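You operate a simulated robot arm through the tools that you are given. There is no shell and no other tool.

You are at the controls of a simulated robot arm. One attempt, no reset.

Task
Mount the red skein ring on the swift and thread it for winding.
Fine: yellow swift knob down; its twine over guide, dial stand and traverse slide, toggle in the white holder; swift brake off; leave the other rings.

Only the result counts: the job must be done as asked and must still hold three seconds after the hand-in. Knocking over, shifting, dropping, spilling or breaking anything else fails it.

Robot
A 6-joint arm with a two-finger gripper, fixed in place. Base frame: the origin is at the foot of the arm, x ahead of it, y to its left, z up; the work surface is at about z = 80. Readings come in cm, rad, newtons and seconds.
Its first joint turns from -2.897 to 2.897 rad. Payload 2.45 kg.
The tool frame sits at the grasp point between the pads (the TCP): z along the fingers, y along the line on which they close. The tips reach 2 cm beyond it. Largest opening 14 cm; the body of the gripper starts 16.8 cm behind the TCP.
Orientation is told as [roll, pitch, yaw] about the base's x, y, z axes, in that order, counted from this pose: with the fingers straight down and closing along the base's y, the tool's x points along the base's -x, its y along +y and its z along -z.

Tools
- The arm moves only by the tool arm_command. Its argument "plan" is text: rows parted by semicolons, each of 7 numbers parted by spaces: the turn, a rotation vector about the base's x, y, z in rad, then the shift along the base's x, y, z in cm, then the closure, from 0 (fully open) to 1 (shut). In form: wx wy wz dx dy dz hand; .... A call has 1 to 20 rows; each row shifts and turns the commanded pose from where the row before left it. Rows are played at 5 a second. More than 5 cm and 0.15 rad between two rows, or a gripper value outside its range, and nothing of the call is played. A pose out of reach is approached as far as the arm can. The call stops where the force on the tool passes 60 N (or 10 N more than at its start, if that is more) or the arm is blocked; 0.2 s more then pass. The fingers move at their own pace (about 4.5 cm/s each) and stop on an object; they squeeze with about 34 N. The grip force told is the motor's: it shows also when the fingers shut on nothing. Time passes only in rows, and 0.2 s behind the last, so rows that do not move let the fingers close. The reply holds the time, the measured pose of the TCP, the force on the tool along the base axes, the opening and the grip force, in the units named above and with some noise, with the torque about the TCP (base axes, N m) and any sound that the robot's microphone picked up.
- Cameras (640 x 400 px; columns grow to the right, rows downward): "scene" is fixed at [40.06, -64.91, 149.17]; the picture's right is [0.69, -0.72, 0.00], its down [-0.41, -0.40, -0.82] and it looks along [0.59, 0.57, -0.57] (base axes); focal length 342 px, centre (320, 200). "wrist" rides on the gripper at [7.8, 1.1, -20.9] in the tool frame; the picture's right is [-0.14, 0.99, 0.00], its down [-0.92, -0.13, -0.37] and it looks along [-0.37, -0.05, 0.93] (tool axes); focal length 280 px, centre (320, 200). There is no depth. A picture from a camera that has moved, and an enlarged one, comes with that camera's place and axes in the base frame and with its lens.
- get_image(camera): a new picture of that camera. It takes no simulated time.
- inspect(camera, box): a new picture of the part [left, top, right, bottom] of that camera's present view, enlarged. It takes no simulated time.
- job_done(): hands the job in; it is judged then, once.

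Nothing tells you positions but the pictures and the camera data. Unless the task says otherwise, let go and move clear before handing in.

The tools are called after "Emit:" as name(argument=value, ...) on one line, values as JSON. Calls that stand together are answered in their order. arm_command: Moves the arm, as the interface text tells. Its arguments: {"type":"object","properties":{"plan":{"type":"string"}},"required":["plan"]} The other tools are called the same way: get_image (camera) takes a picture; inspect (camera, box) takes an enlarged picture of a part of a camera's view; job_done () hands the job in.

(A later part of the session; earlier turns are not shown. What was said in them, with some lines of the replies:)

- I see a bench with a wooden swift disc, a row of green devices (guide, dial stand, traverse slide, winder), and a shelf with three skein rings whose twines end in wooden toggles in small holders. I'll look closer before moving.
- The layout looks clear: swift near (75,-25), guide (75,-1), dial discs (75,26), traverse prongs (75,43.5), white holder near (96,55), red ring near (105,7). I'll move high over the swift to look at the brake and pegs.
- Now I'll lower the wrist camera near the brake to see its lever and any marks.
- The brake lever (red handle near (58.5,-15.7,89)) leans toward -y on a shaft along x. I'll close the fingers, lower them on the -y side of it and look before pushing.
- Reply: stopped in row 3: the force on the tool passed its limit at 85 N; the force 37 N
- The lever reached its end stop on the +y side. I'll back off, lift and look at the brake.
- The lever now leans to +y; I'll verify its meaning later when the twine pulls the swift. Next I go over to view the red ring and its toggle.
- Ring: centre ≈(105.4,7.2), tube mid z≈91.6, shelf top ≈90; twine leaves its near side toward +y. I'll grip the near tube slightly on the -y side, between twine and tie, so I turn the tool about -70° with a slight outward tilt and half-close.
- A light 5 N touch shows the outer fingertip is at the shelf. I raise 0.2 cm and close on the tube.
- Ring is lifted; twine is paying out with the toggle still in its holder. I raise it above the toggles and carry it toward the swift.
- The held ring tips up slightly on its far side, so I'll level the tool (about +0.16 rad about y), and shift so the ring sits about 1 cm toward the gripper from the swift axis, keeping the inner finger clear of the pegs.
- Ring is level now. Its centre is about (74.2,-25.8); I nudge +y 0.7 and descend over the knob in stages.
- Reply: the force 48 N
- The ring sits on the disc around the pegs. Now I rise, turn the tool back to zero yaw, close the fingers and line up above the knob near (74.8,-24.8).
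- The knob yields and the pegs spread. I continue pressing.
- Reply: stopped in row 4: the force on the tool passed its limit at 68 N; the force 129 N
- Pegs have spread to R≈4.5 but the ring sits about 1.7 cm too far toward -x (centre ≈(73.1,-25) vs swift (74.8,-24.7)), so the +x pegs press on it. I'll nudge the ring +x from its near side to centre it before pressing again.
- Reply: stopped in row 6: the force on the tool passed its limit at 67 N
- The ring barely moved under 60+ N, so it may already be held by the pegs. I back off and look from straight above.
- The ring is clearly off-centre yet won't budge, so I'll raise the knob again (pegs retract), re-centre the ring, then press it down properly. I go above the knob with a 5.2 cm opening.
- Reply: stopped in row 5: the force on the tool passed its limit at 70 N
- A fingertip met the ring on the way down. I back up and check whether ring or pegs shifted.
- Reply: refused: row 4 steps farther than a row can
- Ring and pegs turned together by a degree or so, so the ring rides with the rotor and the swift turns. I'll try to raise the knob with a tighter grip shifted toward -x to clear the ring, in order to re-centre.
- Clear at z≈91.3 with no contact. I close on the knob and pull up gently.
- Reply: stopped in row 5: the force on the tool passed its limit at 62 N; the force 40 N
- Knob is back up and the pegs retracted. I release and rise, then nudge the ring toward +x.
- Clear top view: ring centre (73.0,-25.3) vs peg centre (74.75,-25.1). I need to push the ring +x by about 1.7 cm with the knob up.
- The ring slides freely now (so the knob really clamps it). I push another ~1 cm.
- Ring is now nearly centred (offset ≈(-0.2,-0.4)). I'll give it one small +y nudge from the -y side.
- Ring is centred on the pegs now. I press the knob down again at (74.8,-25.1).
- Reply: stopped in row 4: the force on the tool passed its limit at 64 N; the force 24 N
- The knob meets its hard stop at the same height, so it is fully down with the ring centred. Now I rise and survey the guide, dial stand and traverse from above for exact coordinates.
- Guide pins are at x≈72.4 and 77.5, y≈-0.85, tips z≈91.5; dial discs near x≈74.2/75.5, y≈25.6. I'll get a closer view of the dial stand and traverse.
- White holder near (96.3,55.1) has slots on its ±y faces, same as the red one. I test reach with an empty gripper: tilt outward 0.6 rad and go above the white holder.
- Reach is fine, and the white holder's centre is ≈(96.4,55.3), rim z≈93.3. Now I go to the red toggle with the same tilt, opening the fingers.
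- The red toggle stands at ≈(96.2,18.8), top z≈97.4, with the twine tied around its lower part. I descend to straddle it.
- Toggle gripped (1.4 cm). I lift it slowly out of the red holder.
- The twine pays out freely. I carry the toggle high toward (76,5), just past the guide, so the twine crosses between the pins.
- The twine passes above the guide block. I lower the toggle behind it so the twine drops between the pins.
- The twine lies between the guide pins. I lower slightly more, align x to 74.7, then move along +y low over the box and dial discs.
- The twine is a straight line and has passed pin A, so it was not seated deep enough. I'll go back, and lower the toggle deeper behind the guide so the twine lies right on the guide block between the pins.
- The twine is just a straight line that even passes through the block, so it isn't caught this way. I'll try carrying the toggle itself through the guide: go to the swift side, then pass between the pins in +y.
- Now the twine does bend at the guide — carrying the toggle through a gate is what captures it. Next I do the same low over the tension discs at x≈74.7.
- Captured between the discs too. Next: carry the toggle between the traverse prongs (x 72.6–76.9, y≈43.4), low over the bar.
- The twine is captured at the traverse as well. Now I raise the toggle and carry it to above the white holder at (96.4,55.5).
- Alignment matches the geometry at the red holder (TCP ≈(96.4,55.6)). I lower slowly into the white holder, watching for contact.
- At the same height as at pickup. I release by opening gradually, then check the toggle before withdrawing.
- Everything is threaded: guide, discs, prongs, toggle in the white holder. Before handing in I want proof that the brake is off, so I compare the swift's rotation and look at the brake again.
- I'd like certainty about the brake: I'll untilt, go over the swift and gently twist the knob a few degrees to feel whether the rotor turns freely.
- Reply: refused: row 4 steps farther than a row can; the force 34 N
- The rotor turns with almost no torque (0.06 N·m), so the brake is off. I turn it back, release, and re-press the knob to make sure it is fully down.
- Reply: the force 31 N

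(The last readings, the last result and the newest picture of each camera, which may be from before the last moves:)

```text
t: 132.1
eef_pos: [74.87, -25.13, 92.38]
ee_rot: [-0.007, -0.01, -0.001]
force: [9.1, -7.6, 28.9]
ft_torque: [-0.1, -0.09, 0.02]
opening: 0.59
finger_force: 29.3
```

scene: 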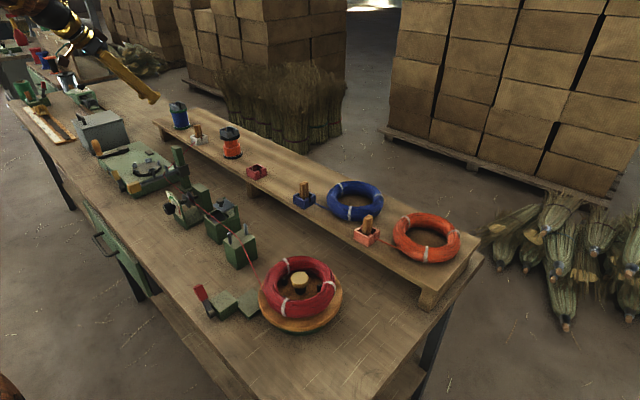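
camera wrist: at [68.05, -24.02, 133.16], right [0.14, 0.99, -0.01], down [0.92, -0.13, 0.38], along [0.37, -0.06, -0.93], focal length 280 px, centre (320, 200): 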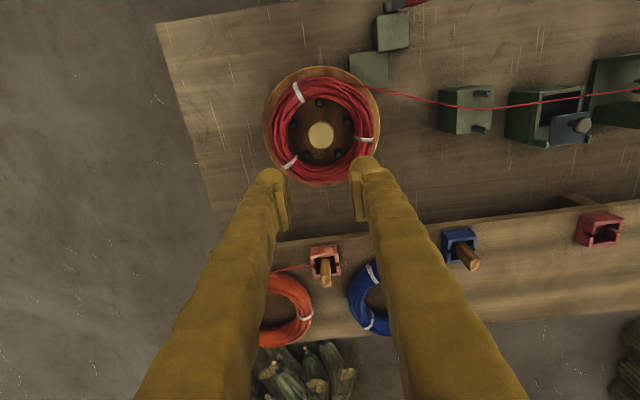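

Knob is firmly at its stop. I rise clear and do a last full check.

Emit:
arm_command(plan="0 0 0 0 0 0.5 1;0 0 0 0 0 3 1;0 0 0 0 0 4.5 1;0 0 0 0 0 4.5 0.8;0 0 0 -1 0 4.5 0.6;0 0 0 -1 2 4 0.6;0 0 0 -1 4 3 0.6;0 0 0 -1 4.5 1 0.6;0 0 0 -1 4.5 0 0.6;0 0 0 0 0 0 0.6")

Emit:
get_image(camera="scene")

Emit:
get_image(camera="wrist")

Emit:
inspect(camera="scene", box=[180, 220, 360, 335])

Emit:
inspect(camera="scene", box=[100, 110, 260, 220])

Emit:
inspect(camera="scene", box=[230, 140, 470, 280])

```text
refused: row 7 steps farther than a row can; nothing moved
```

```text
taken
```

scene: 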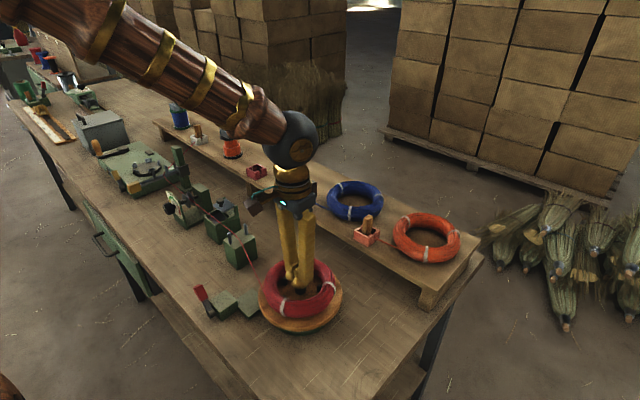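

```text
taken
camera wrist: at [66.76, -23.8, 113.31], right [0.14, 0.99, -0.01], down [0.92, -0.13, 0.38], along [0.37, -0.06, -0.93], focal length 280 px, centre (320, 200)
```

wrist: 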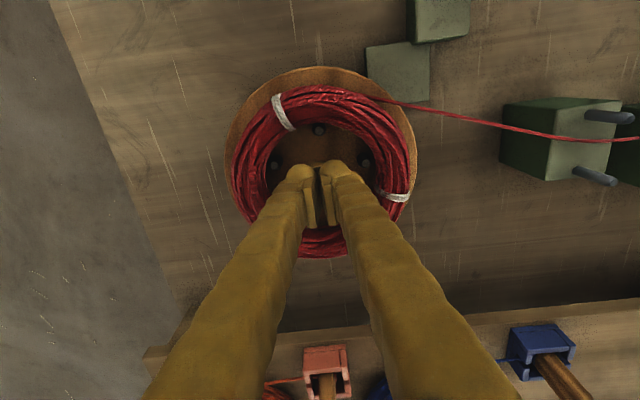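

```text
3.48 times, centred on (270, 278) of scene
camera zoom: at [40.06, -64.91, 149.17], right [0.69, -0.72, 0.0], down [-0.41, -0.4, -0.82], along [0.59, 0.57, -0.57], focal length 1191 px, centre (494, -70)
```

zoom: 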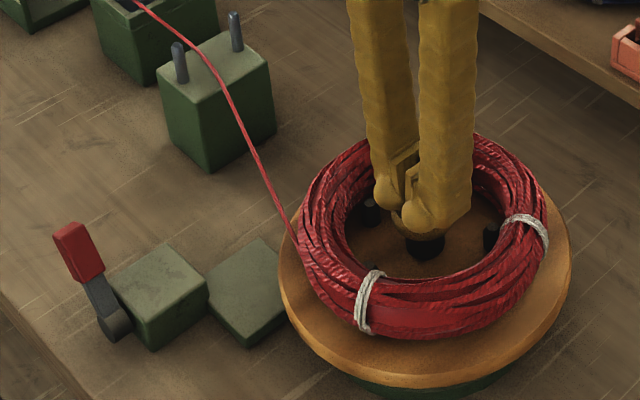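

```text
3.64 times, centred on (180, 165) of scene
camera zoom: at [40.06, -64.91, 149.17], right [0.69, -0.72, 0.0], down [-0.41, -0.4, -0.82], along [0.59, 0.57, -0.57], focal length 1245 px, centre (829, 327)
```

zoom: 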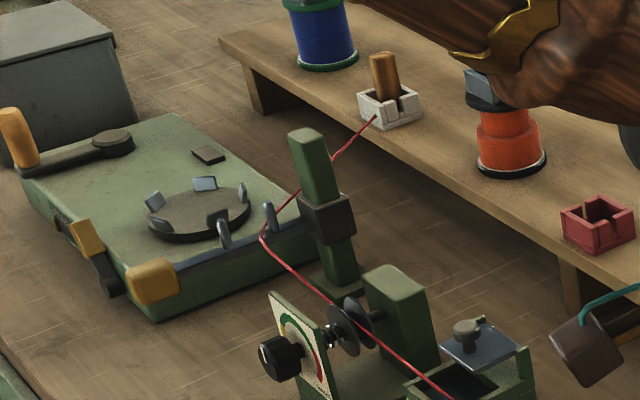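

```text
2.67 times, centred on (350, 210) of scene
camera zoom: at [40.06, -64.91, 149.17], right [0.69, -0.72, 0.0], down [-0.41, -0.4, -0.82], along [0.59, 0.57, -0.57], focal length 913 px, centre (240, 173)
```

zoom: 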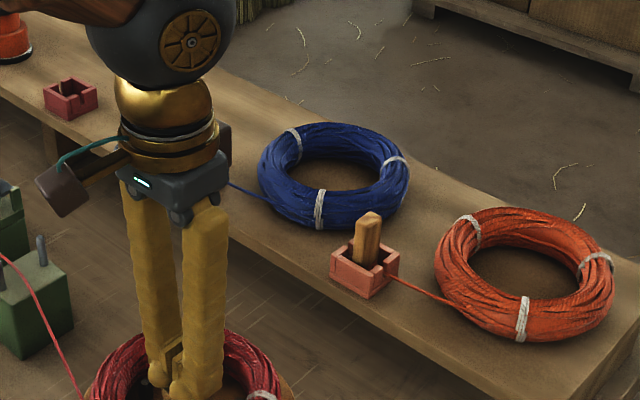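

The move was refused for step size only; everything still looks right. I lift off in smaller steps and clear away.

Emit:
arm_command(plan="0 0 0 0 0 0.5 1;0 0 0 0 0 3 1;0 0 0 0 0 4 1;0 0 0 0 0 4 0.8;0 0 0 -1 0 4 0.6;0 0 0 -1 2 4 0.6;0 0 0 -1 3 3 0.6;0 0 0 -1 4 1 0.6;0 0 0 -1 4.5 0 0.6;0 0 0 -1 4.5 0 0.6;0 0 0 0 0 0 0.6")

Emit:
get_image(camera="scene")

Emit:
get_image(camera="wrist")

Emit:
inspect(camera="scene", box=[180, 220, 360, 335])

Emit:
inspect(camera="scene", box=[100, 110, 260, 220])

```text
t: 134.5
eef_pos: [68.91, -6.99, 115.84]
ee_rot: [-0.008, -0.007, -0.003]
force: [0.1, -0.3, -0.2]
ft_torque: [-0.01, 0.03, -0.01]
opening: 5.59
finger_force: 0.0
```

```text
taken
```

scene: 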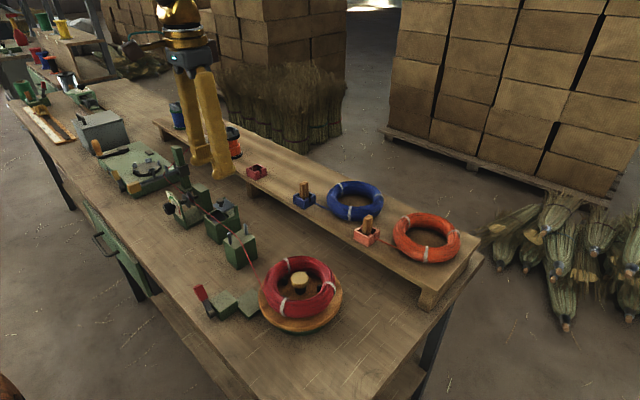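

```text
taken
camera wrist: at [60.84, -5.69, 136.59], right [0.14, 0.99, -0.01], down [0.92, -0.13, 0.38], along [0.37, -0.06, -0.93], focal length 280 px, centre (320, 200)
```

wrist: 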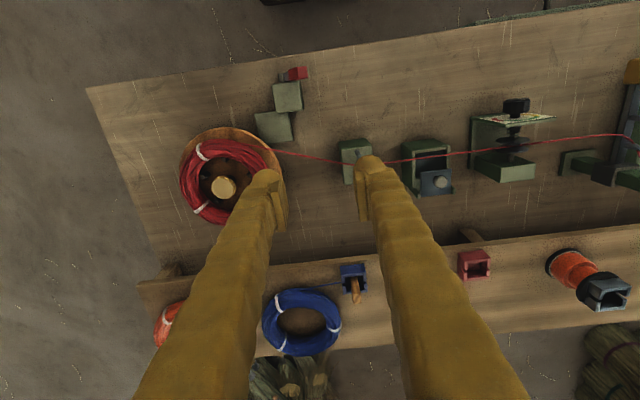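

```text
3.48 times, centred on (270, 278) of scene
camera zoom: at [40.06, -64.91, 149.17], right [0.69, -0.72, 0.0], down [-0.41, -0.4, -0.82], along [0.59, 0.57, -0.57], focal length 1191 px, centre (494, -70)
```

zoom: 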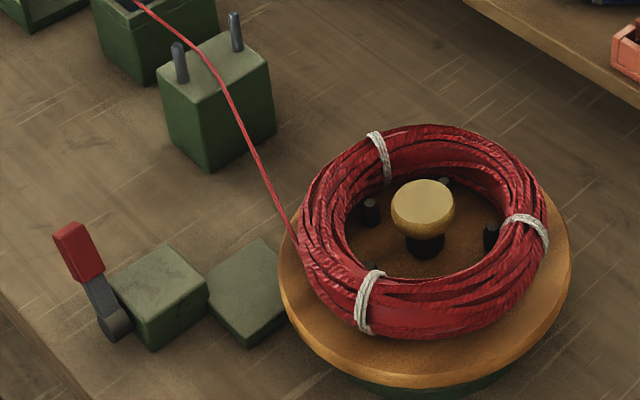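

```text
3.64 times, centred on (180, 165) of scene
camera zoom: at [40.06, -64.91, 149.17], right [0.69, -0.72, 0.0], down [-0.41, -0.4, -0.82], along [0.59, 0.57, -0.57], focal length 1245 px, centre (829, 327)
```

zoom: 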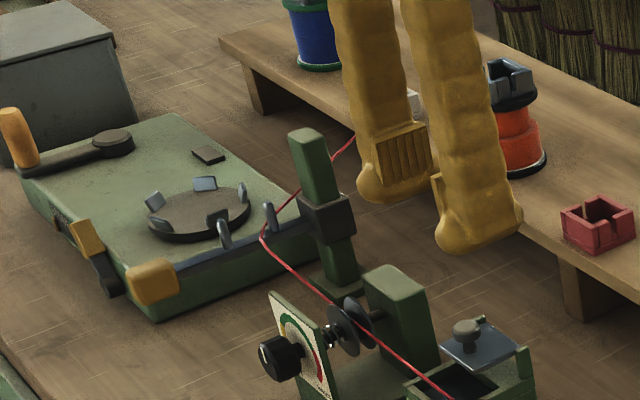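

The red ring is clamped and centred on the swift, with the knob down. The twine runs through the guide, discs and traverse prongs to the toggle in the white holder. The brake is off, the other rings are untouched and the arm is clear, so I'm handing in.

Emit:
job_done()

```text
The job is handed in.
```

The red skein ring is mounted on the swift and threaded for winding, and I've handed the job in. I haven't seen the judge's result.

- **Ring and knob:** The ring sits centred on the pegs, and the yellow knob is pressed down to its stop. My first placement was about 1.7 cm off-centre, so I raised the knob, nudged the ring into place and pressed it down again.
- **Twine:** It runs between the guide pins, between the dial-stand discs and between the traverse-slide prongs. It ends at the toggle, which stands in the white holder.
- **Brake:** I pushed the red lever over to its far stop. Nothing marks which way is off, so I tested it by turning the swift a few degrees by its knob. It turned with almost no resistance, so I take the brake to be off, and I turned the swift back.
- **Everything else:** The blue and orange rings and their toggles were not touched. Nothing was dropped, and the last pictures show nothing else out of place.
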